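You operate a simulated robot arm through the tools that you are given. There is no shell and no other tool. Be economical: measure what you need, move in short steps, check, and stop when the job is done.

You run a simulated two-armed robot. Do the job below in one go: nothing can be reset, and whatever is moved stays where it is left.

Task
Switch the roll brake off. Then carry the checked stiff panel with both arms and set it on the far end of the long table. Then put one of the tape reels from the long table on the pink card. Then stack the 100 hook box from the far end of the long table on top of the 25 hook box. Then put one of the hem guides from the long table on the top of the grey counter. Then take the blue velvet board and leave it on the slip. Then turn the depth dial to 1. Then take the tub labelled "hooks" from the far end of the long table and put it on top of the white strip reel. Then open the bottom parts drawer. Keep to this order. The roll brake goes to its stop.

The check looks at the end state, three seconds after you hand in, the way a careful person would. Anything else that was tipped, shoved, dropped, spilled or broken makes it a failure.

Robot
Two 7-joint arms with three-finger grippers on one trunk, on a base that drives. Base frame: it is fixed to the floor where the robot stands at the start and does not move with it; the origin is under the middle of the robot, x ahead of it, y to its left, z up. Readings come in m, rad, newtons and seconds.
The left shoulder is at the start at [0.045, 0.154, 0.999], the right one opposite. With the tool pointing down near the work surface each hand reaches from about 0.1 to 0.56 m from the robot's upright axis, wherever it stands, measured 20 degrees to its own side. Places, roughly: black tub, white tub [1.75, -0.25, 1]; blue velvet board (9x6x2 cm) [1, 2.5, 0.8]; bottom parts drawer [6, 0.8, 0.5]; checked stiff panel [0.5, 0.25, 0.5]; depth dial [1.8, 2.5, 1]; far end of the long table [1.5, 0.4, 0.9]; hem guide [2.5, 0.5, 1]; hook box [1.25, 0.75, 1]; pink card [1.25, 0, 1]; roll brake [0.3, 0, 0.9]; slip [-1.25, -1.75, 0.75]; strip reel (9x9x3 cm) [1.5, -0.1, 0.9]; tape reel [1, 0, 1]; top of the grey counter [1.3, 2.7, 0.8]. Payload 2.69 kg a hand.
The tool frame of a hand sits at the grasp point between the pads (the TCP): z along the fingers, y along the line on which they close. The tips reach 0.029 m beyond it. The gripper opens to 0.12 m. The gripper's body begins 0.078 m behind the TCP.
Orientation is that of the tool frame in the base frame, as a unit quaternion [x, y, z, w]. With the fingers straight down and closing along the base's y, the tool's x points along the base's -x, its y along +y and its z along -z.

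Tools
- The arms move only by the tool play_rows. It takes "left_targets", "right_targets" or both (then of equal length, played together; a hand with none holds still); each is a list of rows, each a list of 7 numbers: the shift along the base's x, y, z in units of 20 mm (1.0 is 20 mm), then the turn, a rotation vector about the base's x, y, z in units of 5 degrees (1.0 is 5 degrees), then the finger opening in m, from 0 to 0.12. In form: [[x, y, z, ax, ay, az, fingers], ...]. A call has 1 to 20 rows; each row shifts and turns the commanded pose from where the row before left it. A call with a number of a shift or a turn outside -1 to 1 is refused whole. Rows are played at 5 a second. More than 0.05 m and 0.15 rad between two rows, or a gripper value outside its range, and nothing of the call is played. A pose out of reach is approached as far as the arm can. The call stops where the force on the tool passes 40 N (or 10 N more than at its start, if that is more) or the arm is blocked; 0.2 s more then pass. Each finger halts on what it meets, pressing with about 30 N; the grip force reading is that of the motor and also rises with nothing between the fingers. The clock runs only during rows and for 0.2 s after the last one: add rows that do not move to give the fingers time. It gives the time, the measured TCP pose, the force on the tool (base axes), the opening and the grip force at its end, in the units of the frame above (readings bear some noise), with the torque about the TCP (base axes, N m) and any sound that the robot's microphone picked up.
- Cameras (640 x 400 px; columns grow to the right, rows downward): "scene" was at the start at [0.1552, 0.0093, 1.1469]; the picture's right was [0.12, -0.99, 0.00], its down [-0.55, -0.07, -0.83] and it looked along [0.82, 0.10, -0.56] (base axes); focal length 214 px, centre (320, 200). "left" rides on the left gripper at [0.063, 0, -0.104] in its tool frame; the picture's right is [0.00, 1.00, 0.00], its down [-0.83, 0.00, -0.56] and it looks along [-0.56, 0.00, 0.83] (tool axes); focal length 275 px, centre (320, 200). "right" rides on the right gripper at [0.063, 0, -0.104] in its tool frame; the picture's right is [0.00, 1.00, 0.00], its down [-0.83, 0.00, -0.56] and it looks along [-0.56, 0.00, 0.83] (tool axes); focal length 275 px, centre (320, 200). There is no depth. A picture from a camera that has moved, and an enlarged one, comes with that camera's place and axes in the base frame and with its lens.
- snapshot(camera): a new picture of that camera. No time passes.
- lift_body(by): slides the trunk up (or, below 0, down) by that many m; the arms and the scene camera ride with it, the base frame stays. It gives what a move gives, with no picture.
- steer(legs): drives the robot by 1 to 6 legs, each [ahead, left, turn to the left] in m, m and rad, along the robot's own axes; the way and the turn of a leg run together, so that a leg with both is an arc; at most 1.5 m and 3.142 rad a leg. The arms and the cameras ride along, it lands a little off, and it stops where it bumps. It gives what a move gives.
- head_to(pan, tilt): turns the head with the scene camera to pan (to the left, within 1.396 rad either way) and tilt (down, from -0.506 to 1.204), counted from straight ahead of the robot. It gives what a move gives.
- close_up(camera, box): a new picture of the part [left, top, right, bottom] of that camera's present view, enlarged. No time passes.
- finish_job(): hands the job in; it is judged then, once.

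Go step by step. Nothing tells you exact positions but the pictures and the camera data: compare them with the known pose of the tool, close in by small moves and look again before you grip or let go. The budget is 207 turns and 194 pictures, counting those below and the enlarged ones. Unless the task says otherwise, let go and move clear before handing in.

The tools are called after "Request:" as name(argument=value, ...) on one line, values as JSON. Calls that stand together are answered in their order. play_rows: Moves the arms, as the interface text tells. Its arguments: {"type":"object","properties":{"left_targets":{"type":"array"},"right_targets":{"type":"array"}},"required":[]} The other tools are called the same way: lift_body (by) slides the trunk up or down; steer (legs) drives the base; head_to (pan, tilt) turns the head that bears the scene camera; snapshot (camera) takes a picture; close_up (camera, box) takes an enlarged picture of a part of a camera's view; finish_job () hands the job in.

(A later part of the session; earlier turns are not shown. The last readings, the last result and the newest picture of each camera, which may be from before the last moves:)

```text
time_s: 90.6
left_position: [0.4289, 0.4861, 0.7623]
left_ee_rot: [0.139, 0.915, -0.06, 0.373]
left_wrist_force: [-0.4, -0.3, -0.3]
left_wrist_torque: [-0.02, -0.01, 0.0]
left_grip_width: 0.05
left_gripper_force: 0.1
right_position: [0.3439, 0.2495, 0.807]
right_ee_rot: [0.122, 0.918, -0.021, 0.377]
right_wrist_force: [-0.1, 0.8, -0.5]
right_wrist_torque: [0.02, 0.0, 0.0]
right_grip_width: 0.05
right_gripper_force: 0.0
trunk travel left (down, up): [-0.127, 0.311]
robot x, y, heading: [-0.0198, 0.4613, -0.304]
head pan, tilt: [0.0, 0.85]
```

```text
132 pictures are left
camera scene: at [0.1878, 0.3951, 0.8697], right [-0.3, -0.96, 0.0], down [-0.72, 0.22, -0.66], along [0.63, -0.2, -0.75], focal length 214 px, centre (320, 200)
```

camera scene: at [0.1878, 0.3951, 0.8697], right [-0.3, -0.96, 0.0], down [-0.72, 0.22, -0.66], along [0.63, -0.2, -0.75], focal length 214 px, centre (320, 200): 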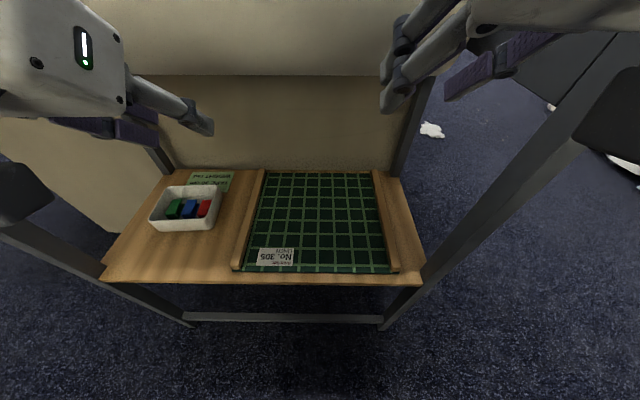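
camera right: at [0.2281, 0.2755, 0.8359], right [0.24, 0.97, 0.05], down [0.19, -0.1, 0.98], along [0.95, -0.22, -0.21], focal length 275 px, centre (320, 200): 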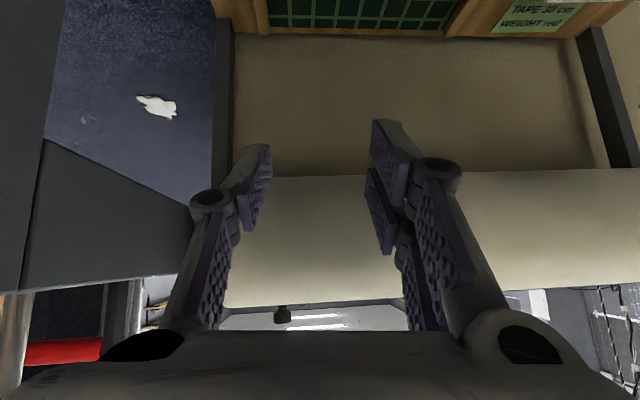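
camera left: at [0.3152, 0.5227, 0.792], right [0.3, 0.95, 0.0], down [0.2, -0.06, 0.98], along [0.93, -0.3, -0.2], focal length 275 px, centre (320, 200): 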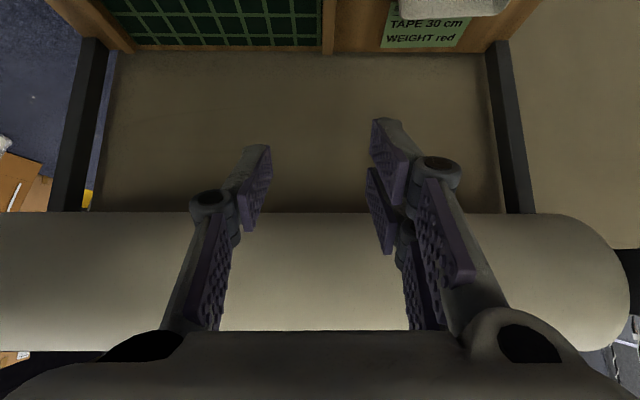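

The panel lies at z≈0.455, with battens at n≈0.28 and 0.60 (across the table) and u≈0.24–0.53 (along it). I'll lower further and then bring the left hand over the left batten.

Request:
lift_body(by=-0.12)

Request:
play_rows(left_targets=[[0.8, -0.25, -0.5, 0, 0, 0, 0.05], [0.8, -0.25, -0.5, 0, 0, 0, 0.05], [0.8, -0.25, -0.8, 0, 0, 0, 0.05], [0.8, -0.25, -0.8, 0, 0, 0, 0.05], [0.8, -0.25, -0.8, 0, 0, 0, 0.05], [0.8, -0.25, -0.8, 0, 0, 0, 0.05], [0, 0, -0.8, 0, 0, 0, 0.05], [0, 0, 0, 0, 0, 0, 0.05]])

Request:
snapshot(camera="left")

Request:
snapshot(camera="scene")

```text
time_s: 92.1
left_position: [0.4306, 0.4859, 0.6464]
left_ee_rot: [0.139, 0.916, -0.059, 0.372]
left_wrist_force: [-0.6, -1.0, -0.1]
left_wrist_torque: [0.02, 0.01, 0.01]
left_grip_width: 0.0501
left_gripper_force: 0.1
right_position: [0.3451, 0.2489, 0.687]
right_ee_rot: [0.123, 0.918, -0.022, 0.377]
right_wrist_force: [0.2, -0.9, 0.2]
right_wrist_torque: [0.05, 0.01, 0.02]
right_grip_width: 0.0502
right_gripper_force: 0.1
trunk travel left (down, up): [-0.007, 0.431]
robot x, y, heading: [-0.0267, 0.4611, -0.299]
head pan, tilt: [0.0, 0.85]
```

```text
time_s: 93.9
left_position: [0.5244, 0.4546, 0.5464]
left_ee_rot: [0.14, 0.916, -0.06, 0.372]
left_wrist_force: [0.3, -1.1, -0.6]
left_wrist_torque: [0.01, -0.01, 0.0]
left_grip_width: 0.0499
left_gripper_force: 0.1
right_position: [0.345, 0.2497, 0.6862]
right_ee_rot: [0.123, 0.918, -0.022, 0.377]
right_wrist_force: [-0.1, -1.1, 0.3]
right_wrist_torque: [0.06, -0.02, 0.04]
right_grip_width: 0.05
right_gripper_force: 0.0
trunk travel left (down, up): [-0.007, 0.431]
robot x, y, heading: [-0.0224, 0.4618, -0.3]
head pan, tilt: [0.0, 0.85]
```

```text
131 pictures are left
camera left: at [0.4128, 0.4922, 0.5757], right [0.3, 0.95, 0.0], down [0.2, -0.06, 0.98], along [0.93, -0.3, -0.21], focal length 275 px, centre (320, 200)
```

left: 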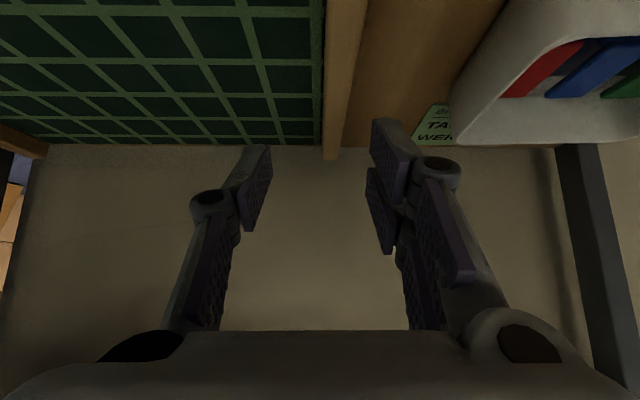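

```text
130 pictures are left
camera scene: at [0.2252, 0.3836, 0.7463], right [-0.3, -0.96, 0.0], down [-0.72, 0.22, -0.66], along [0.63, -0.2, -0.75], focal length 214 px, centre (320, 200)
```

scene: 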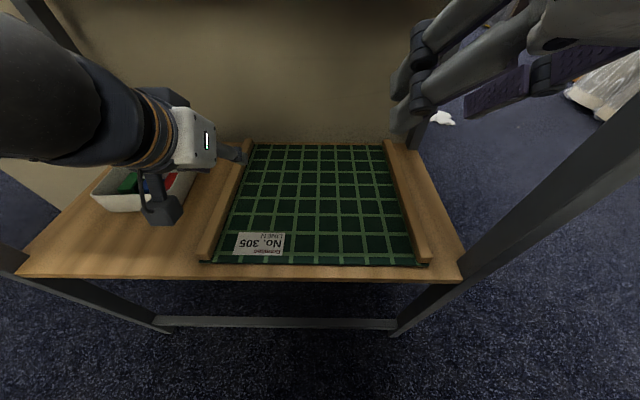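

The batten lies about 13 mm outward of the left hand. I'll shift outward and back, clear of the white box, then go down.

Request:
play_rows(left_targets=[[-0.9, 0.63, 0, 0, 0, 0, 0.045], [-0.9, 0.63, 0, 0, 0, 0, 0.045], [0, 0, -0.8, 0, 0, 0, 0.045], [0, 0, -0.8, 0, 0, 0, 0.045], [0, 0, -0.8, 0, 0, 0, 0.045], [0, 0, -0.6, 0, 0, 0, 0.045], [0, 0, 0, 0, 0, 0, 0.045]])

Request:
snapshot(camera="left")

Request:
snapshot(camera="scene")

```text
time_s: 95.5
left_position: [0.5072, 0.4689, 0.4912]
left_ee_rot: [0.139, 0.917, -0.059, 0.37]
left_wrist_force: [-0.5, 0.3, -0.9]
left_wrist_torque: [0.01, 0.01, 0.01]
left_grip_width: 0.0448
left_gripper_force: 0.1
left hand out of reach, approached as far as the arm can: row 2, 3, 4, 6
right_position: [0.3444, 0.2493, 0.6864]
right_ee_rot: [0.122, 0.918, -0.022, 0.377]
right_wrist_force: [-0.7, -0.3, 0.6]
right_wrist_torque: [0.04, -0.02, 0.05]
right_grip_width: 0.0499
right_gripper_force: 0.1
trunk travel left (down, up): [-0.007, 0.431]
robot x, y, heading: [-0.0255, 0.4621, -0.299]
head pan, tilt: [0.0, 0.85]
```

```text
129 pictures are left
camera left: at [0.3949, 0.5063, 0.5212], right [0.3, 0.95, 0.0], down [0.2, -0.06, 0.98], along [0.93, -0.3, -0.21], focal length 275 px, centre (320, 200)
```

left: 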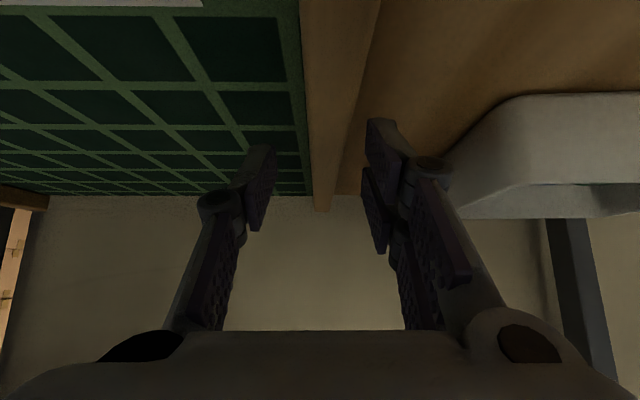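

```text
128 pictures are left
camera scene: at [0.2252, 0.3836, 0.7463], right [-0.3, -0.96, 0.0], down [-0.72, 0.22, -0.66], along [0.63, -0.2, -0.75], focal length 214 px, centre (320, 200)
```

scene: 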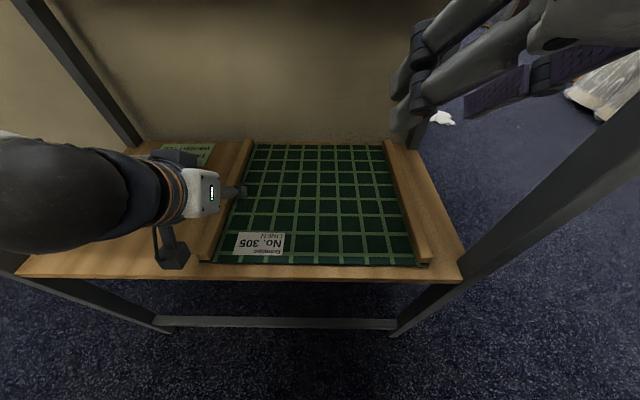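

The arm is too folded to go lower here. I'll back the base 0.12 m and reach forward instead.

Request:
steer(legs=[[-0.12, 0, 0]])

Request:
play_rows(left_targets=[[0.8, -0.25, 0, 0, 0, 0, 0.045], [0.8, -0.25, 0, 0, 0, 0, 0.045], [0.8, -0.25, 0, 0, 0, 0, 0.045], [0.8, -0.25, 0, 0, 0, 0, 0.045], [0.8, -0.25, -0.3, 0, 0, 0, 0.045], [0, 0, -0.4, 0, 0, 0, 0.045], [0, 0, 0, 0, 0, 0, 0.045]])

Request:
snapshot(camera="left")

Request:
snapshot(camera="scene")

```text
time_s: 96.8
left_position: [0.3948, 0.5055, 0.4913]
left_ee_rot: [0.14, 0.916, -0.06, 0.371]
left_wrist_force: [0.2, 0.7, 0.1]
left_wrist_torque: [-0.02, 0.0, 0.0]
left_grip_width: 0.0449
left_gripper_force: 0.1
right_position: [0.2309, 0.2843, 0.6875]
right_ee_rot: [0.123, 0.918, -0.022, 0.377]
right_wrist_force: [1.1, -0.6, -0.4]
right_wrist_torque: [0.04, -0.03, 0.08]
right_grip_width: 0.0502
right_gripper_force: 0.1
trunk travel left (down, up): [-0.007, 0.431]
robot x, y, heading: [-0.1411, 0.4926, -0.3]
head pan, tilt: [0.0, 0.85]
```

```text
time_s: 98.3
left_position: [0.4742, 0.4796, 0.48]
left_ee_rot: [0.139, 0.915, -0.06, 0.375]
left_wrist_force: [-1.5, 0.9, 21.5]
left_wrist_torque: [0.61, -0.19, 0.2]
left_grip_width: 0.0468
left_gripper_force: 1.8
right_position: [0.2299, 0.2853, 0.6867]
right_ee_rot: [0.123, 0.918, -0.022, 0.377]
right_wrist_force: [-0.9, -0.7, 0.7]
right_wrist_torque: [0.07, 0.02, 0.08]
right_grip_width: 0.0503
right_gripper_force: 0.0
trunk travel left (down, up): [-0.007, 0.431]
robot x, y, heading: [-0.1335, 0.4982, -0.298]
head pan, tilt: [0.0, 0.85]
```

```text
127 pictures are left
camera left: at [0.3615, 0.516, 0.5095], right [0.3, 0.95, 0.0], down [0.19, -0.06, 0.98], along [0.93, -0.3, -0.2], focal length 275 px, centre (320, 200)
```

left: 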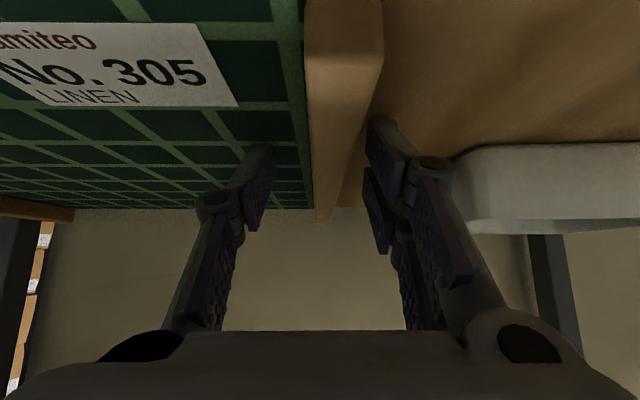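

```text
126 pictures are left
camera scene: at [0.1105, 0.4188, 0.7467], right [-0.3, -0.96, 0.0], down [-0.72, 0.22, -0.66], along [0.63, -0.2, -0.75], focal length 214 px, centre (320, 200)
```

scene: 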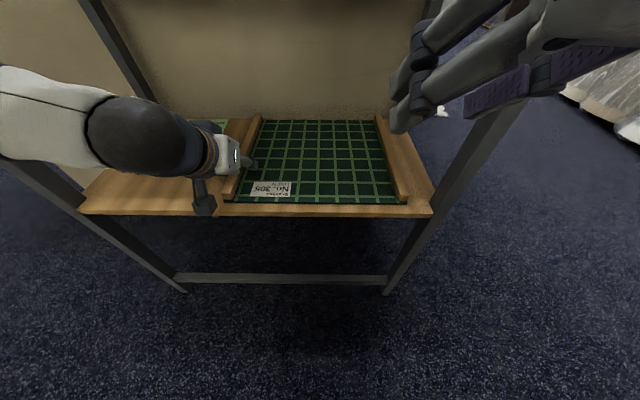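

The outer finger touches the shelf at this height, which is right for straddling the batten. I'll raise 5 mm, centre, and close.

Request:
play_rows(left_targets=[[0, 0, 0.3, 0, 0, 0, 0.05], [0.14, 0.43, 0, 0, 0, 0, 0.045], [0, 0, 0, 0, 0, 0, 0.03], [0, 0, 0, 0, 0, 0, 0.0], [0, 0, 0, 0, 0, 0, 0.0], [0, 0, 0, 0, 0, 0, 0.0]])

Request:
snapshot(camera="left")

```text
time_s: 99.8
left_position: [0.4769, 0.4889, 0.4826]
left_ee_rot: [0.139, 0.916, -0.059, 0.371]
left_wrist_force: [-0.6, 1.4, -0.7]
left_wrist_torque: [0.5, 0.3, -0.05]
left_grip_width: 0.019
left_gripper_force: 30.2
right_position: [0.2318, 0.2837, 0.6859]
right_ee_rot: [0.123, 0.918, -0.022, 0.376]
right_wrist_force: [0.0, -0.8, -0.5]
right_wrist_torque: [0.05, -0.01, 0.03]
right_grip_width: 0.0499
right_gripper_force: 0.1
trunk travel left (down, up): [-0.007, 0.431]
robot x, y, heading: [-0.1368, 0.5013, -0.303]
head pan, tilt: [0.0, 0.85]
```

```text
125 pictures are left
camera left: at [0.3648, 0.5252, 0.5129], right [0.3, 0.95, 0.0], down [0.2, -0.06, 0.98], along [0.93, -0.3, -0.21], focal length 275 px, centre (320, 200)
```

left: 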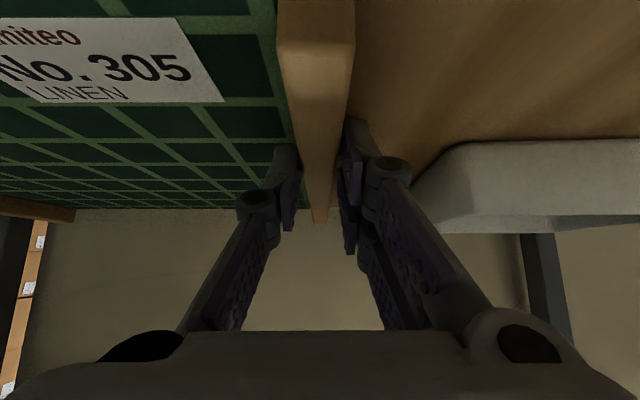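

The left batten is gripped (19 mm wide). I'll draw the panel out by driving the base back 0.12 m.

Request:
steer(legs=[[-0.12, 0.02, 0]])

Request:
snapshot(camera="scene")

Request:
snapshot(camera="right")

```text
time_s: 101.0
left_position: [0.3698, 0.5432, 0.4828]
left_ee_rot: [0.139, 0.916, -0.059, 0.371]
left_wrist_force: [-0.3, 0.0, 0.6]
left_wrist_torque: [0.31, 0.0, -0.18]
left_grip_width: 0.0186
left_gripper_force: 30.6
right_position: [0.1237, 0.3392, 0.6861]
right_ee_rot: [0.122, 0.918, -0.021, 0.376]
right_wrist_force: [-0.2, -0.7, 0.2]
right_wrist_torque: [0.05, -0.01, 0.05]
right_grip_width: 0.0502
right_gripper_force: 0.1
trunk travel left (down, up): [-0.007, 0.431]
robot x, y, heading: [-0.2419, 0.5528, -0.301]
head pan, tilt: [0.0, 0.85]
```

```text
124 pictures are left
camera scene: at [0.0042, 0.4731, 0.7462], right [-0.29, -0.96, 0.0], down [-0.72, 0.22, -0.66], along [0.63, -0.19, -0.75], focal length 214 px, centre (320, 200)
```

scene: 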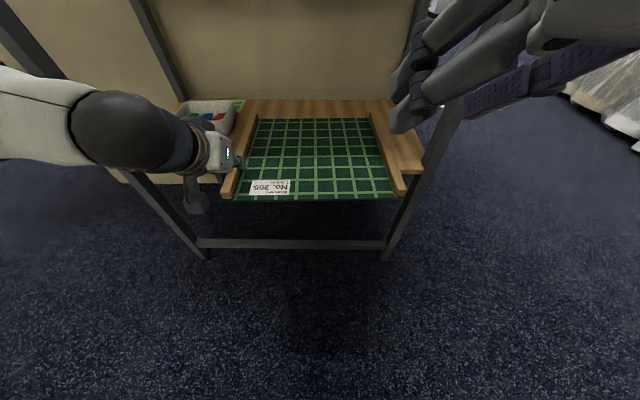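

```text
123 pictures are left
camera right: at [0.0075, 0.3649, 0.7156], right [0.24, 0.97, 0.05], down [0.19, -0.1, 0.98], along [0.95, -0.22, -0.21], focal length 275 px, centre (320, 200)
```

right: 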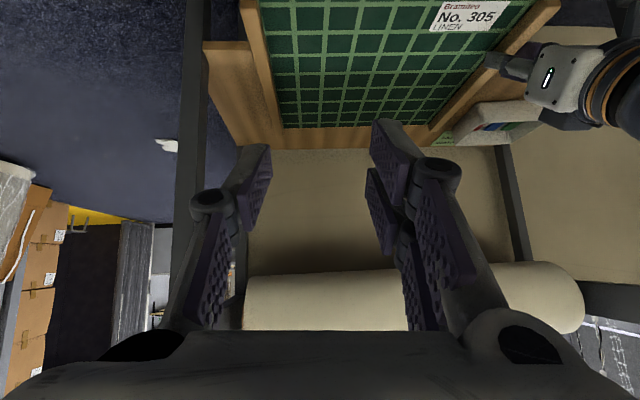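

The panel slid out cleanly and the battens belong to it. I'll draw it 3 cm more, then bring the right hand to the right batten.

Request:
steer(legs=[[-0.03, 0, 0]])

Request:
play_rows(right_targets=[[0.936, -0.577, 0, -0.55, 0.17, -0.73, 0.045], [0.936, -0.577, -0.3, 0, 0, 0, 0.045], [0.936, -0.577, -0.6, 0, 0, 0, 0.045], [0.936, -0.577, -0.6, 0, 0, 0, 0.045], [0.936, -0.577, -0.6, 0, 0, 0, 0.045], [0.936, -0.577, -0.6, 0, 0, 0, 0.045], [0.936, -0.577, -0.6, 0, 0, 0, 0.045], [0.936, -0.577, -0.6, 0, 0, 0, 0.045], [0.936, -0.577, -0.6, 0, 0, 0, 0.045], [0.936, -0.577, -0.6, 0, 0, 0, 0.045], [0.936, -0.577, -0.6, 0, 0, 0, 0.045], [0, 0, 0, 0, 0, 0, 0.045]])

Request:
snapshot(camera="right")

Request:
snapshot(camera="scene")

```text
time_s: 101.8
left_position: [0.3414, 0.5513, 0.4832]
left_ee_rot: [0.139, 0.917, -0.059, 0.37]
left_wrist_force: [-0.1, 1.2, 0.5]
left_wrist_torque: [0.29, 0.0, -0.17]
left_grip_width: 0.0184
left_gripper_force: 30.4
right_position: [0.0936, 0.3474, 0.6855]
right_ee_rot: [0.122, 0.918, -0.022, 0.377]
right_wrist_force: [0.5, -0.4, 0.6]
right_wrist_torque: [0.06, -0.02, 0.05]
right_grip_width: 0.0501
right_gripper_force: 0.0
trunk travel left (down, up): [-0.007, 0.431]
robot x, y, heading: [-0.2759, 0.5618, -0.298]
head pan, tilt: [0.0, 0.85]
```

```text
time_s: 104.4
left_position: [0.3414, 0.5515, 0.4827]
left_ee_rot: [0.139, 0.916, -0.059, 0.37]
left_wrist_force: [-0.5, -1.0, 0.2]
left_wrist_torque: [0.36, 0.03, -0.1]
left_grip_width: 0.0187
left_gripper_force: 30.3
right_position: [0.3005, 0.2202, 0.5713]
right_ee_rot: [0.142, 0.916, -0.057, 0.372]
right_wrist_force: [-0.5, 0.2, 0.2]
right_wrist_torque: [-0.02, 0.02, 0.04]
right_grip_width: 0.045
right_gripper_force: 0.1
trunk travel left (down, up): [-0.007, 0.431]
robot x, y, heading: [-0.2703, 0.5573, -0.301]
head pan, tilt: [0.0, 0.85]
```

```text
122 pictures are left
camera right: at [0.1872, 0.2557, 0.6018], right [0.3, 0.95, 0.0], down [0.2, -0.06, 0.98], along [0.93, -0.29, -0.21], focal length 275 px, centre (320, 200)
```

right: 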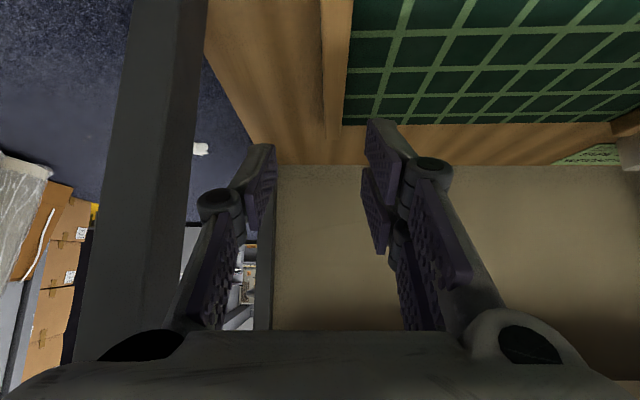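

```text
121 pictures are left
camera scene: at [-0.0244, 0.4819, 0.7462], right [-0.3, -0.96, 0.0], down [-0.72, 0.22, -0.66], along [0.63, -0.2, -0.75], focal length 214 px, centre (320, 200)
```

scene: 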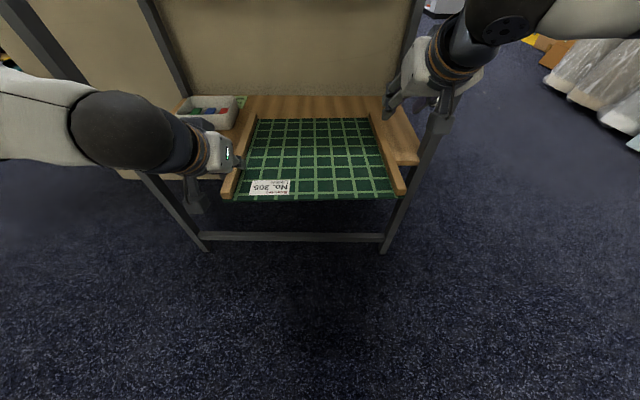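

Request:
play_rows(right_targets=[[0.17, 0.52, -0.5, 0, 0, 0, 0.045], [0, 0, -0.9, 0, 0, 0, 0.045], [0, 0, -0.9, 0, 0, 0, 0.045], [0, 0, -0.9, 0, 0, 0, 0.045], [0, 0, -0.9, 0, 0, 0, 0.045], [0, 0, 0, 0, 0, 0, 0.045]])

Request:
snapshot(camera="right")

```text
time_s: 105.8
left_position: [0.3405, 0.5519, 0.4829]
left_ee_rot: [0.139, 0.916, -0.059, 0.371]
left_wrist_force: [0.2, 0.3, -0.2]
left_wrist_torque: [0.35, -0.02, -0.08]
left_grip_width: 0.0185
left_gripper_force: 30.1
right_position: [0.3043, 0.2315, 0.4891]
right_ee_rot: [0.141, 0.916, -0.056, 0.372]
right_wrist_force: [0.2, 0.2, -0.4]
right_wrist_torque: [0.03, -0.02, 0.0]
right_grip_width: 0.0449
right_gripper_force: 0.0
trunk travel left (down, up): [-0.007, 0.431]
robot x, y, heading: [-0.2717, 0.5601, -0.297]
head pan, tilt: [0.0, 0.85]
```

```text
120 pictures are left
camera right: at [0.1901, 0.2669, 0.5195], right [0.3, 0.95, 0.0], down [0.2, -0.06, 0.98], along [0.93, -0.29, -0.21], focal length 275 px, centre (320, 200)
```

right: 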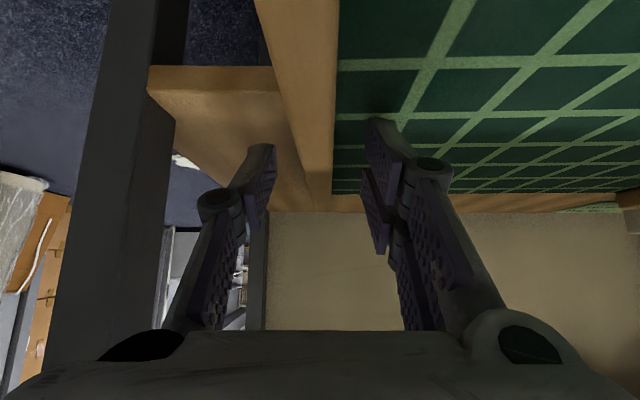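

Centred. I'll lower 4 mm and close the right hand.

Request:
play_rows(right_targets=[[0, 0, -0.25, 0, 0, 0, 0.045], [0, 0, 0, 0, 0, 0, 0.03], [0, 0, 0, 0, 0, 0, 0], [0, 0, 0, 0, 0, 0, 0], [0, 0, 0, 0, 0, 0, 0]])

Request:
play_rows(left_targets=[[0, 0, 0, 0, 0, 0, 0.03], [0, 0, 0, 0, 0, 0, 0.04], [0, 0, 0, 0, 0, 0, 0.04], [0.95, -0.3, 0, 0, 0, 0, 0.04], [0.95, -0.3, 0, 0, 0, 0, 0.04], [0.95, -0.3, 0, 0, 0, 0, 0.04], [0, 0, 0, 0, 0, 0, 0.04]])

Request:
snapshot(camera="left")

Request:
snapshot(camera="right")

```text
time_s: 107.0
left_position: [0.3416, 0.5521, 0.4844]
left_ee_rot: [0.139, 0.917, -0.059, 0.371]
left_wrist_force: [1.6, 5.9, -0.3]
left_wrist_torque: [0.53, -0.06, -0.18]
left_grip_width: 0.0186
left_gripper_force: 30.2
right_position: [0.3031, 0.2298, 0.4867]
right_ee_rot: [0.143, 0.915, -0.058, 0.374]
right_wrist_force: [0.2, -13.7, 14.6]
right_wrist_torque: [-0.43, -0.35, 0.05]
right_grip_width: 0.0178
right_gripper_force: 29.9
trunk travel left (down, up): [-0.007, 0.431]
robot x, y, heading: [-0.2738, 0.5639, -0.298]
head pan, tilt: [0.0, 0.85]
```

```text
time_s: 108.6
left_position: [0.3971, 0.5343, 0.4833]
left_ee_rot: [0.138, 0.916, -0.059, 0.372]
left_wrist_force: [-1.5, 0.0, -0.4]
left_wrist_torque: [0.02, -0.02, 0.02]
left_grip_width: 0.0397
left_gripper_force: 0.1
right_position: [0.3042, 0.232, 0.4854]
right_ee_rot: [0.142, 0.915, -0.056, 0.373]
right_wrist_force: [2.9, -2.1, 17.1]
right_wrist_torque: [-0.12, -0.34, 0.24]
right_grip_width: 0.0178
right_gripper_force: 30.7
trunk travel left (down, up): [-0.007, 0.431]
robot x, y, heading: [-0.2725, 0.5597, -0.299]
head pan, tilt: [0.0, 0.85]
```

```text
119 pictures are left
camera left: at [0.2851, 0.5706, 0.5143], right [0.3, 0.95, 0.0], down [0.2, -0.06, 0.98], along [0.93, -0.29, -0.21], focal length 275 px, centre (320, 200)
```

left: 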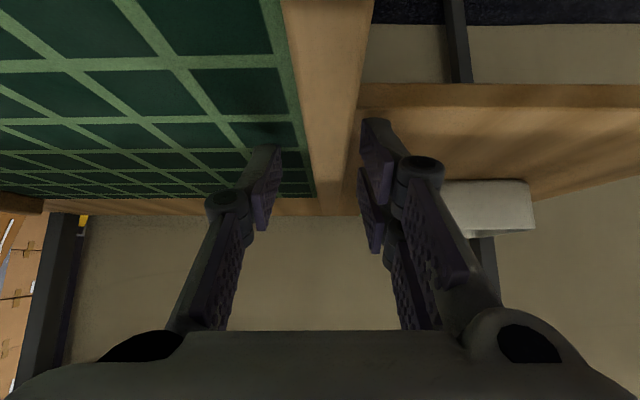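

```text
118 pictures are left
camera right: at [0.19, 0.2673, 0.5159], right [0.3, 0.95, 0.0], down [0.2, -0.06, 0.98], along [0.93, -0.29, -0.21], focal length 275 px, centre (320, 200)
```

right: 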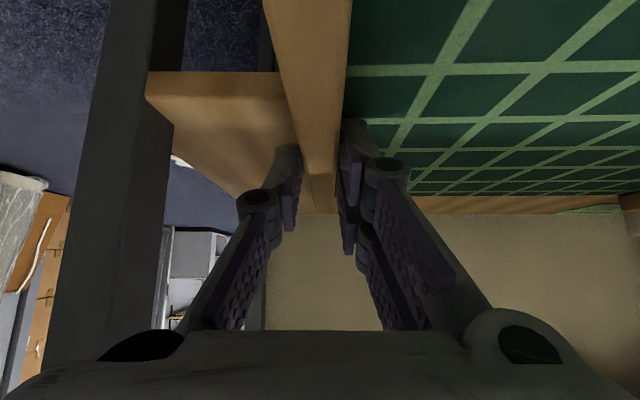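

Both hands are level at u≈0.22, near the panel's middle. I'll close the left hand and lift both slightly.

Request:
play_rows(left_targets=[[0, 0, 0, 0, 0, 0, 0.02], [0, 0, 0, 0, 0, 0, 0], [0, 0, 0, 0, 0, 0, 0], [0, 0, 0, 0, 0, 0, 0], [0, 0, 0.5, 0, 0, 0, 0], [0, 0, 0.5, 0, 0, 0, 0], [0, 0, 0.5, 0, 0, 0, 0], [0, 0, 0, 0, 0, 0, 0]], right_targets=[[0, 0, 0, 0, 0, 0, 0], [0, 0, 0, 0, 0, 0, 0], [0, 0, 0, 0, 0, 0, 0], [0, 0, 0, 0, 0, 0, 0], [0, 0, 0.5, 0, 0, 0, 0], [0, 0, 0.5, 0, 0, 0, 0], [0, 0, 0.5, 0, 0, 0, 0], [0, 0, 0, 0, 0, 0, 0]])

Request:
snapshot(camera="scene")

Request:
snapshot(camera="left")

```text
time_s: 110.4
left_position: [0.3977, 0.5323, 0.5137]
left_ee_rot: [0.138, 0.916, -0.058, 0.371]
left_wrist_force: [0.0, 0.0, -0.7]
left_wrist_torque: [0.01, 0.03, 0.05]
left_grip_width: 0.0
left_gripper_force: 28.2
right_position: [0.3056, 0.2319, 0.5157]
right_ee_rot: [0.141, 0.915, -0.055, 0.373]
right_wrist_force: [0.8, 0.3, 0.7]
right_wrist_torque: [-0.03, 0.05, 0.01]
right_grip_width: 0.0
right_gripper_force: 28.4
trunk travel left (down, up): [-0.007, 0.431]
robot x, y, heading: [-0.2731, 0.5583, -0.302]
head pan, tilt: [0.0, 0.85]
```

```text
117 pictures are left
camera scene: at [-0.0245, 0.4819, 0.7463], right [-0.3, -0.96, 0.0], down [-0.72, 0.22, -0.66], along [0.63, -0.2, -0.75], focal length 214 px, centre (320, 200)
```

scene: 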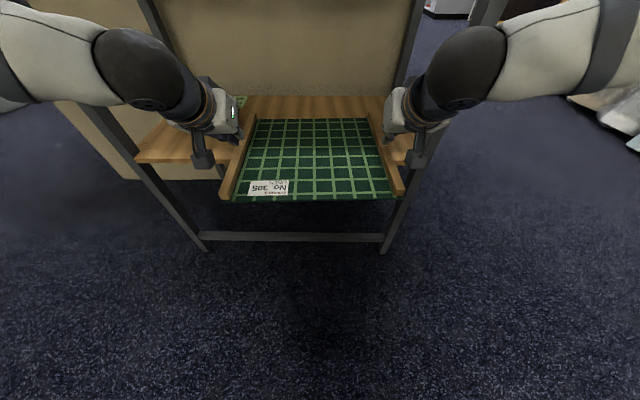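

```text
116 pictures are left
camera left: at [0.2853, 0.5703, 0.5438], right [0.3, 0.95, 0.0], down [0.2, -0.06, 0.98], along [0.93, -0.3, -0.21], focal length 275 px, centre (320, 200)
```

left: 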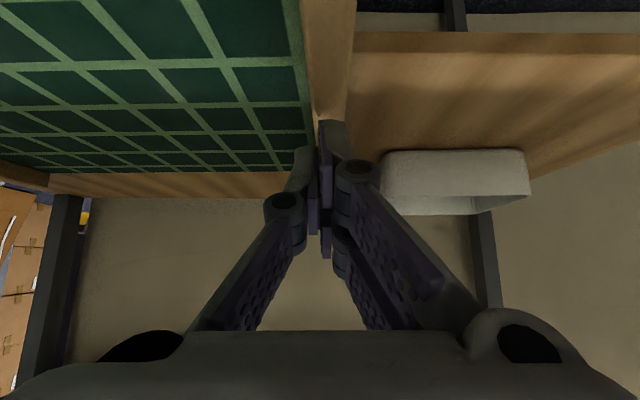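

Both hands slipped off the top of the battens; the bite was too shallow. I'll look closely at the battens' height.

Request:
close_up(camera="scene", box=[200, 105, 430, 225])

Request:
close_up(camera="left", box=[220, 0, 420, 240])

```text
2.78 times, centred on (315, 165) of scene
camera zoom: at [-0.0245, 0.4819, 0.7463], right [-0.3, -0.96, 0.0], down [-0.72, 0.22, -0.66], along [0.63, -0.2, -0.75], focal length 597 px, centre (334, 297)
```

zoom: 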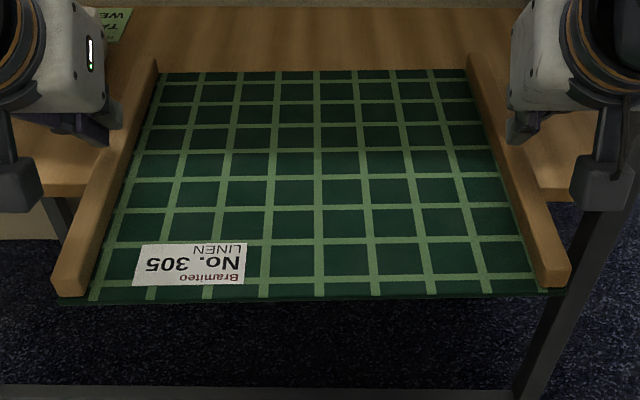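

```text
1.67 times, centred on (320, 120) of left
camera zoom: at [0.2853, 0.5703, 0.5438], right [0.3, 0.95, 0.0], down [0.2, -0.06, 0.98], along [0.93, -0.3, -0.21], focal length 459 px, centre (320, 333)
```

zoom: 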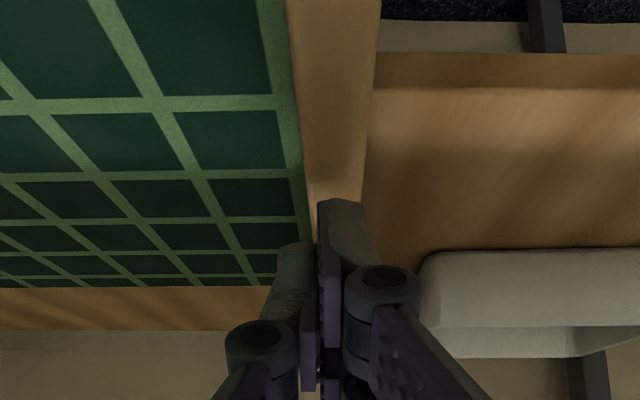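

The battens are about 18 mm high. I'll re-grip both as low as possible and check the readings before lifting.

Request:
play_rows(left_targets=[[0, 0, 0, 0, 0, 0, 0.04], [0, 0, 0, 0, 0, 0, 0.04], [0, 0, -0.8, 0, 0, 0, 0.04], [0, 0, -0.75, 0, 0, 0, 0.04], [0, 0, 0, 0, 0, 0, 0.02], [0, 0, 0, 0, 0, 0, 0], [0, 0, 0, 0, 0, 0, 0], [0, 0, 0, 0, 0, 0, 0]], right_targets=[[0, 0, 0, 0, 0, 0, 0.04], [0, 0, 0, 0, 0, 0, 0.04], [0, 0, -0.8, 0, 0, 0, 0.04], [0, 0, -0.75, 0, 0, 0, 0.04], [0, 0, 0, 0, 0, 0, 0.02], [0, 0, 0, 0, 0, 0, 0], [0, 0, 0, 0, 0, 0, 0], [0, 0, 0, 0, 0, 0, 0]])

Request:
play_rows(left_targets=[[0, 0, 0.2, 0, 0, 0, 0], [0, 0, 0.2, 0, 0, 0, 0]], right_targets=[[0, 0, 0.2, 0, 0, 0, 0], [0, 0, 0.2, 0, 0, 0, 0]])

Request:
close_up(camera="left", box=[220, 0, 420, 240])

Request:
close_up(camera="scene", box=[200, 105, 430, 225])

```text
time_s: 112.2
left_position: [0.3972, 0.535, 0.4821]
left_ee_rot: [0.138, 0.916, -0.058, 0.371]
left_wrist_force: [5.1, 13.9, 0.8]
left_wrist_torque: [0.63, -0.46, -0.05]
left_grip_width: 0.0186
left_gripper_force: 30.5
right_position: [0.3036, 0.2295, 0.4881]
right_ee_rot: [0.142, 0.914, -0.058, 0.374]
right_wrist_force: [-4.3, -23.7, 26.8]
right_wrist_torque: [-0.61, -0.37, 0.05]
right_grip_width: 0.0177
right_gripper_force: 30.1
trunk travel left (down, up): [-0.007, 0.431]
robot x, y, heading: [-0.2719, 0.5642, -0.302]
head pan, tilt: [0.0, 0.85]
```

```text
time_s: 112.8
left_position: [0.3983, 0.5358, 0.4894]
left_ee_rot: [0.137, 0.917, -0.055, 0.371]
left_wrist_force: [6.9, 26.0, -4.0]
left_wrist_torque: [0.87, -0.47, -0.21]
left_grip_width: 0.0187
left_gripper_force: 29.6
right_position: [0.3035, 0.23, 0.4899]
right_ee_rot: [0.144, 0.916, -0.059, 0.369]
right_wrist_force: [-6.2, -25.0, 0.7]
right_wrist_torque: [-0.17, 0.34, -0.3]
right_grip_width: 0.0179
right_gripper_force: 30.2
trunk travel left (down, up): [-0.007, 0.431]
robot x, y, heading: [-0.2713, 0.5579, -0.3]
head pan, tilt: [0.0, 0.85]
```

```text
1.67 times, centred on (320, 120) of left
camera zoom: at [0.2861, 0.5719, 0.5198], right [0.3, 0.95, 0.0], down [0.2, -0.06, 0.98], along [0.93, -0.29, -0.21], focal length 459 px, centre (320, 333)
```

zoom: 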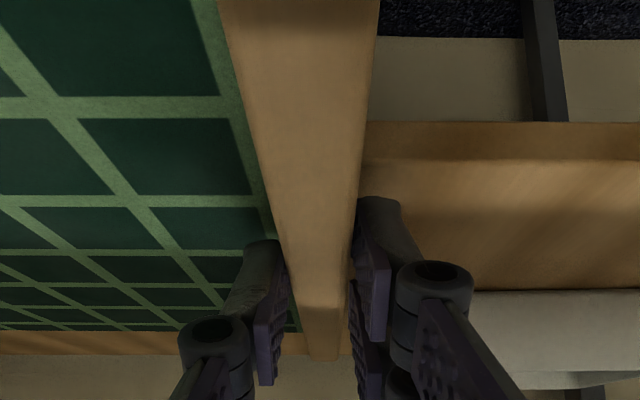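

```text
2.78 times, centred on (315, 165) of scene
camera zoom: at [-0.0244, 0.482, 0.7462], right [-0.3, -0.96, 0.0], down [-0.72, 0.22, -0.66], along [0.63, -0.19, -0.75], focal length 597 px, centre (334, 297)
```

zoom: 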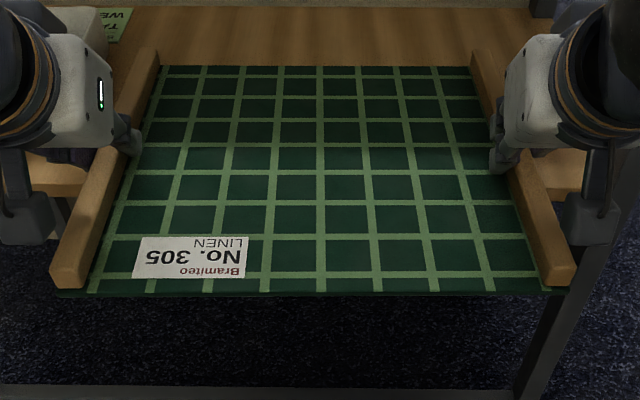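

The panel is lifting, but the hands are squeezing towards each other with about 25 N sideways, which caused the slip. I'll relax them outward and lift gently.

Request:
play_rows(left_targets=[[0.05, 0.17, 0, 0, 0, 0, 0], [0, 0, 0, 0, 0, 0, 0], [0, 0, 0.3, 0, 0, 0, 0], [0, 0, 0.3, 0, 0, 0, 0]], right_targets=[[-0.04, -0.12, 0, 0, 0, 0, 0], [0, 0, 0, 0, 0, 0, 0], [0, 0, 0.3, 0, 0, 0, 0], [0, 0, 0.3, 0, 0, 0, 0]])

Request:
close_up(camera="scene", box=[200, 105, 430, 225])

```text
time_s: 113.8
left_position: [0.3978, 0.5364, 0.5032]
left_ee_rot: [0.141, 0.916, -0.061, 0.37]
left_wrist_force: [1.8, 4.2, -2.7]
left_wrist_torque: [0.22, -0.36, -0.12]
left_grip_width: 0.0186
left_gripper_force: 30.4
right_position: [0.3031, 0.2305, 0.5042]
right_ee_rot: [0.141, 0.916, -0.056, 0.372]
right_wrist_force: [-1.6, -3.9, -1.8]
right_wrist_torque: [-0.14, 0.42, 0.23]
right_grip_width: 0.0182
right_gripper_force: 29.5
trunk travel left (down, up): [-0.007, 0.431]
robot x, y, heading: [-0.2754, 0.5603, -0.294]
head pan, tilt: [0.0, 0.85]
```

```text
2.78 times, centred on (315, 165) of scene
camera zoom: at [-0.0243, 0.4818, 0.7462], right [-0.3, -0.96, 0.0], down [-0.72, 0.22, -0.66], along [0.63, -0.2, -0.75], focal length 597 px, centre (334, 297)
```

zoom: 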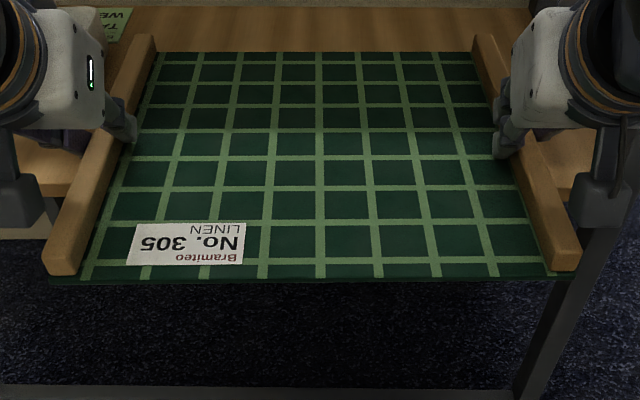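

The panel is held by both hands and clear of the shelf. I'll back straight out.

Request:
steer(legs=[[-0.4, 0, 0]])

Request:
lift_body(by=0.42)

Request:
head_to(pan=0, tilt=0.5)

Request:
snapshot(camera="scene")

```text
time_s: 116.3
left_position: [0.0207, 0.6519, 0.5016]
left_ee_rot: [0.142, 0.916, -0.06, 0.37]
left_wrist_force: [-4.9, -17.1, -2.8]
left_wrist_torque: [0.03, 0.17, -0.32]
left_grip_width: 0.0186
left_gripper_force: 30.3
right_position: [-0.0771, 0.3446, 0.5034]
right_ee_rot: [0.144, 0.916, -0.056, 0.371]
right_wrist_force: [5.2, 18.1, -0.7]
right_wrist_torque: [0.37, -0.14, 0.4]
right_grip_width: 0.0178
right_gripper_force: 30.1
trunk travel left (down, up): [-0.007, 0.431]
robot x, y, heading: [-0.6536, 0.6789, -0.304]
head pan, tilt: [0.0, 0.85]
```

```text
refused: 0.42 is not a number from -0.4 to 0.4
```

```text
time_s: 117.1
left_position: [0.0196, 0.6521, 0.5016]
left_ee_rot: [0.142, 0.916, -0.06, 0.37]
left_wrist_force: [-0.3, -1.3, -2.6]
left_wrist_torque: [0.4, -0.18, -0.2]
left_grip_width: 0.0186
left_gripper_force: 29.9
right_position: [-0.0775, 0.3451, 0.5043]
right_ee_rot: [0.143, 0.915, -0.056, 0.372]
right_wrist_force: [0.1, 0.5, -0.1]
right_wrist_torque: [0.02, 0.2, 0.26]
right_grip_width: 0.0179
right_gripper_force: 29.8
trunk travel left (down, up): [-0.007, 0.431]
robot x, y, heading: [-0.6563, 0.6768, -0.307]
head pan, tilt: [0.0, 0.499]
```

```text
110 pictures are left
camera scene: at [-0.3913, 0.5951, 0.7761], right [-0.3, -0.95, 0.0], down [-0.46, 0.14, -0.88], along [0.84, -0.26, -0.48], focal length 214 px, centre (320, 200)
```

scene: 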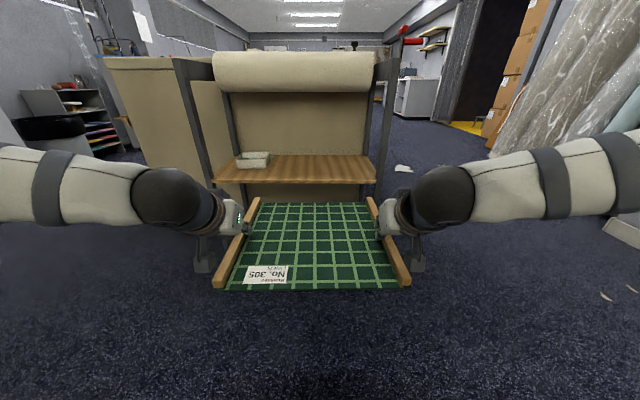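

The panel is out and held level. I'll raise the trunk and look over the table.

Request:
lift_body(by=0.4)

Request:
lift_body(by=0.03)

Request:
snapshot(camera="scene")

```text
time_s: 121.0
left_position: [0.0205, 0.6504, 0.9013]
left_ee_rot: [0.142, 0.916, -0.061, 0.369]
left_wrist_force: [0.8, -1.6, -3.6]
left_wrist_torque: [0.43, 0.01, -0.15]
left_grip_width: 0.0188
left_gripper_force: 30.1
right_position: [-0.0761, 0.3458, 0.9032]
right_ee_rot: [0.142, 0.916, -0.055, 0.372]
right_wrist_force: [0.3, 3.0, -0.7]
right_wrist_torque: [-0.01, -0.03, 0.32]
right_grip_width: 0.0177
right_gripper_force: 30.1
trunk travel left (down, up): [-0.407, 0.031]
robot x, y, heading: [-0.6527, 0.6783, -0.304]
head pan, tilt: [0.0, 0.499]
```

```text
time_s: 121.7
left_position: [0.0191, 0.6515, 0.93]
left_ee_rot: [0.142, 0.916, -0.06, 0.369]
left_wrist_force: [-1.1, -1.5, -3.5]
left_wrist_torque: [0.36, 0.08, -0.11]
left_grip_width: 0.0187
left_gripper_force: 30.2
right_position: [-0.0772, 0.3465, 0.9319]
right_ee_rot: [0.143, 0.916, -0.056, 0.371]
right_wrist_force: [2.0, 2.2, -2.1]
right_wrist_torque: [-0.03, -0.13, 0.15]
right_grip_width: 0.018
right_gripper_force: 30.7
trunk travel left (down, up): [-0.437, 0.001]
robot x, y, heading: [-0.6522, 0.6808, -0.305]
head pan, tilt: [0.0, 0.499]
```

```text
109 pictures are left
camera scene: at [-0.5629, 0.6493, 1.2347], right [-0.3, -0.95, 0.0], down [-0.46, 0.14, -0.88], along [0.84, -0.26, -0.48], focal length 214 px, centre (320, 200)
```

scene: 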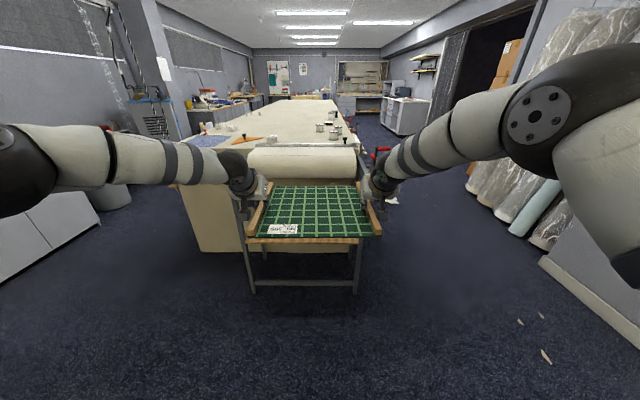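

Request:
close_up(camera="scene", box=[180, 70, 420, 190])

Request:
play_rows(left_targets=[[0, 0, 0.6, 0, 0, 0, 0], [0, 0, 0.6, 0, 0, 0, 0], [0, 0, 0.6, 0, 0, 0, 0], [0, 0, 0.6, 0, 0, 0, 0], [0, 0, 0.6, 0, 0, 0, 0], [0, 0, 0.6, 0, 0, 0, 0], [0, 0, 0.6, 0, 0, 0, 0]], right_targets=[[0, 0, 0.6, 0, 0, 0, 0], [0, 0, 0.6, 0, 0, 0, 0], [0, 0, 0.6, 0, 0, 0, 0], [0, 0, 0.6, 0, 0, 0, 0], [0, 0, 0.6, 0, 0, 0, 0], [0, 0, 0.6, 0, 0, 0, 0], [0, 0, 0.6, 0, 0, 0, 0]])

```text
2.67 times, centred on (300, 130) of scene
camera zoom: at [-0.5629, 0.6493, 1.2347], right [-0.3, -0.95, 0.0], down [-0.46, 0.14, -0.88], along [0.84, -0.26, -0.48], focal length 572 px, centre (373, 387)
```

zoom: 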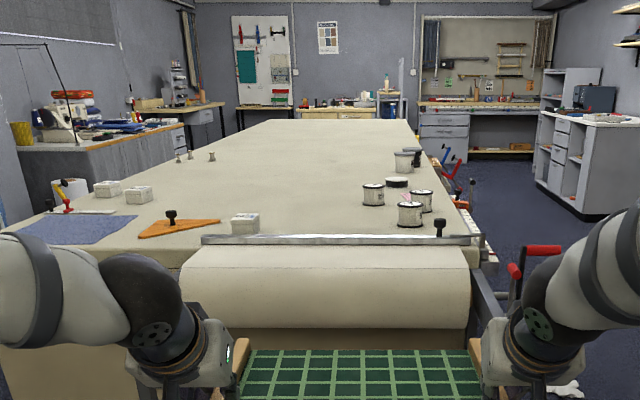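

```text
time_s: 123.3
left_position: [0.0191, 0.6519, 1.0167]
left_ee_rot: [0.142, 0.916, -0.06, 0.37]
left_wrist_force: [-0.3, 0.3, -3.7]
left_wrist_torque: [0.53, -0.06, -0.22]
left_grip_width: 0.0187
left_gripper_force: 30.0
right_position: [-0.0769, 0.3471, 1.0189]
right_ee_rot: [0.143, 0.915, -0.056, 0.373]
right_wrist_force: [0.9, -0.7, -0.5]
right_wrist_torque: [0.08, -0.01, 0.02]
right_grip_width: 0.0176
right_gripper_force: 30.1
trunk travel left (down, up): [-0.437, 0.001]
robot x, y, heading: [-0.6487, 0.6783, -0.305]
head pan, tilt: [0.0, 0.499]
```

I'll carry the panel round the right side of the table. The far-end spot I'm aiming for is around [1.6, 0.1], beyond the white strip reel, and I'll avoid the scrap on the floor near [1.34, -0.84].

Request:
steer(legs=[[0, -1.15, 0], [1.5, 0, 0], [0.45, 0, 0]])

Request:
steer(legs=[[0, 0, 1.571]])

Request:
head_to(pan=-0.2, tilt=0.55)

Request:
snapshot(camera="scene")

```text
time_s: 141.7
left_position: [1.5569, -0.9849, 1.0151]
left_ee_rot: [0.132, 0.918, -0.056, 0.37]
left_wrist_force: [2.5, 8.0, -3.7]
left_wrist_torque: [0.65, -0.11, -0.11]
left_grip_width: 0.0186
left_gripper_force: 30.0
right_position: [1.4668, -1.2921, 1.0173]
right_ee_rot: [0.136, 0.916, -0.054, 0.373]
right_wrist_force: [-1.6, -8.1, -0.8]
right_wrist_torque: [-0.15, 0.05, -0.02]
right_grip_width: 0.0178
right_gripper_force: 30.0
trunk travel left (down, up): [-0.437, 0.001]
robot x, y, heading: [0.887, -0.9729, -0.287]
head pan, tilt: [0.0, 0.499]
```

```text
time_s: 146.0
left_position: [0.8981, -0.2985, 1.0167]
left_ee_rot: [-0.554, 0.743, 0.223, 0.302]
left_wrist_force: [-1.0, -0.2, -3.2]
left_wrist_torque: [0.15, 0.39, -0.21]
left_grip_width: 0.0188
left_gripper_force: 30.1
right_position: [1.2078, -0.3908, 1.0179]
right_ee_rot: [-0.553, 0.743, 0.226, 0.301]
right_wrist_force: [1.7, -0.4, -1.5]
right_wrist_torque: [-0.1, 0.04, 0.06]
right_grip_width: 0.0176
right_gripper_force: 30.1
trunk travel left (down, up): [-0.437, 0.001]
robot x, y, heading: [0.8887, -0.9738, 1.286]
head pan, tilt: [0.0, 0.499]
```

```text
time_s: 146.7
left_position: [0.8989, -0.3009, 1.0168]
left_ee_rot: [-0.554, 0.743, 0.222, 0.302]
left_wrist_force: [-0.4, -0.3, -4.2]
left_wrist_torque: [0.23, 0.4, -0.18]
left_grip_width: 0.0186
left_gripper_force: 30.6
right_position: [1.2068, -0.3904, 1.0171]
right_ee_rot: [-0.552, 0.744, 0.226, 0.301]
right_wrist_force: [0.4, 0.1, 0.0]
right_wrist_torque: [-0.16, 0.03, 0.12]
right_grip_width: 0.0177
right_gripper_force: 29.8
trunk travel left (down, up): [-0.437, 0.001]
robot x, y, heading: [0.887, -0.9689, 1.286]
head pan, tilt: [-0.201, 0.55]
```

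```text
107 pictures are left
camera scene: at [0.9268, -0.8905, 1.2303], right [0.88, -0.47, 0.0], down [-0.24, -0.46, -0.85], along [0.4, 0.75, -0.52], focal length 214 px, centre (320, 200)
```

scene: 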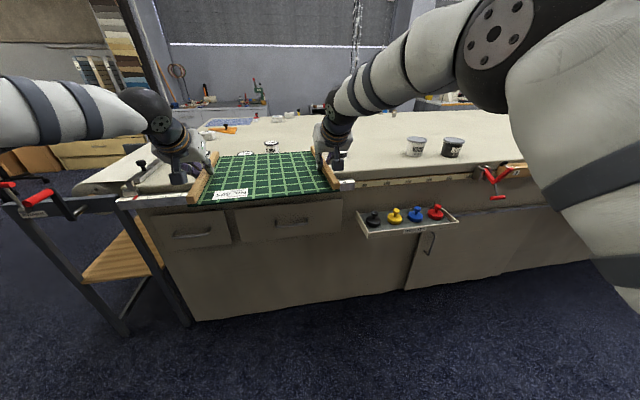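

The robot faces the table now. I'll raise the panel further so it clears the reels and tubs, then move up to the table.

Request:
play_rows(left_targets=[[0, 0, 0.7, 0, 0, 0, 0], [0, 0, 0.7, 0, 0, 0, 0], [0, 0, 0.7, 0, 0, 0, 0], [0, 0, 0.7, 0, 0, 0, 0], [0, 0, 0.7, 0, 0, 0, 0]], right_targets=[[0, 0, 0.7, 0, 0, 0, 0], [0, 0, 0.7, 0, 0, 0, 0], [0, 0, 0.7, 0, 0, 0, 0], [0, 0, 0.7, 0, 0, 0, 0], [0, 0, 0.7, 0, 0, 0, 0]])

Request:
steer(legs=[[0.38, 0, -0.02]])

Request:
head_to(pan=-0.3, tilt=0.75)

Request:
snapshot(camera="scene")

```text
time_s: 147.9
left_position: [0.8996, -0.2988, 1.0856]
left_ee_rot: [-0.554, 0.743, 0.223, 0.303]
left_wrist_force: [-2.2, 0.2, -4.3]
left_wrist_torque: [-0.2, 0.57, -0.2]
left_grip_width: 0.0184
left_gripper_force: 30.4
right_position: [1.2073, -0.3905, 1.0881]
right_ee_rot: [-0.552, 0.744, 0.225, 0.301]
right_wrist_force: [2.2, -0.2, -0.1]
right_wrist_torque: [0.31, -0.02, -0.07]
right_grip_width: 0.0174
right_gripper_force: 30.0
trunk travel left (down, up): [-0.437, 0.001]
robot x, y, heading: [0.8836, -0.9681, 1.28]
head pan, tilt: [-0.201, 0.55]
```

```text
time_s: 150.3
left_position: [1.0251, 0.0633, 1.0862]
left_ee_rot: [-0.546, 0.749, 0.22, 0.305]
left_wrist_force: [-4.3, 1.4, -3.9]
left_wrist_torque: [0.16, 0.5, -0.18]
left_grip_width: 0.0191
left_gripper_force: 30.2
right_position: [1.3319, -0.0354, 1.0874]
right_ee_rot: [-0.544, 0.75, 0.223, 0.303]
right_wrist_force: [5.0, -1.4, -1.3]
right_wrist_torque: [-0.08, -0.02, 0.04]
right_grip_width: 0.0175
right_gripper_force: 29.8
trunk travel left (down, up): [-0.437, 0.001]
robot x, y, heading: [0.9974, -0.605, 1.263]
head pan, tilt: [-0.201, 0.55]
```

```text
time_s: 151.0
left_position: [1.0262, 0.0623, 1.0852]
left_ee_rot: [-0.546, 0.749, 0.219, 0.304]
left_wrist_force: [0.2, -0.8, -3.8]
left_wrist_torque: [0.27, 0.45, -0.2]
left_grip_width: 0.0183
left_gripper_force: 30.0
right_position: [1.3305, -0.0357, 1.0874]
right_ee_rot: [-0.544, 0.75, 0.223, 0.303]
right_wrist_force: [-0.4, 0.5, 0.6]
right_wrist_torque: [-0.22, 0.12, 0.14]
right_grip_width: 0.0177
right_gripper_force: 30.4
trunk travel left (down, up): [-0.437, 0.001]
robot x, y, heading: [0.9932, -0.61, 1.258]
head pan, tilt: [-0.3, 0.75]
```

```text
106 pictures are left
camera scene: at [1.0434, -0.5398, 1.213], right [0.82, -0.57, 0.0], down [-0.39, -0.56, -0.73], along [0.42, 0.6, -0.68], focal length 214 px, centre (320, 200)
```

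scene: 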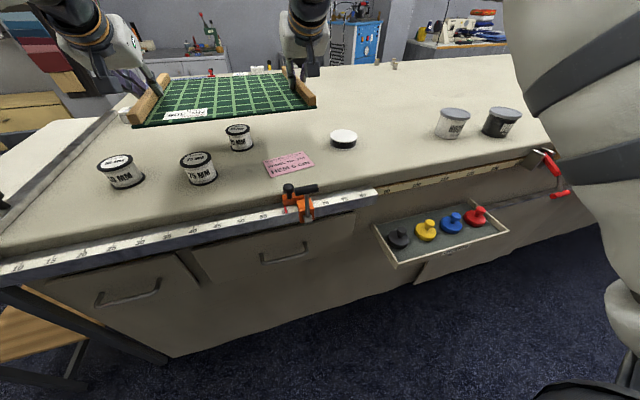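

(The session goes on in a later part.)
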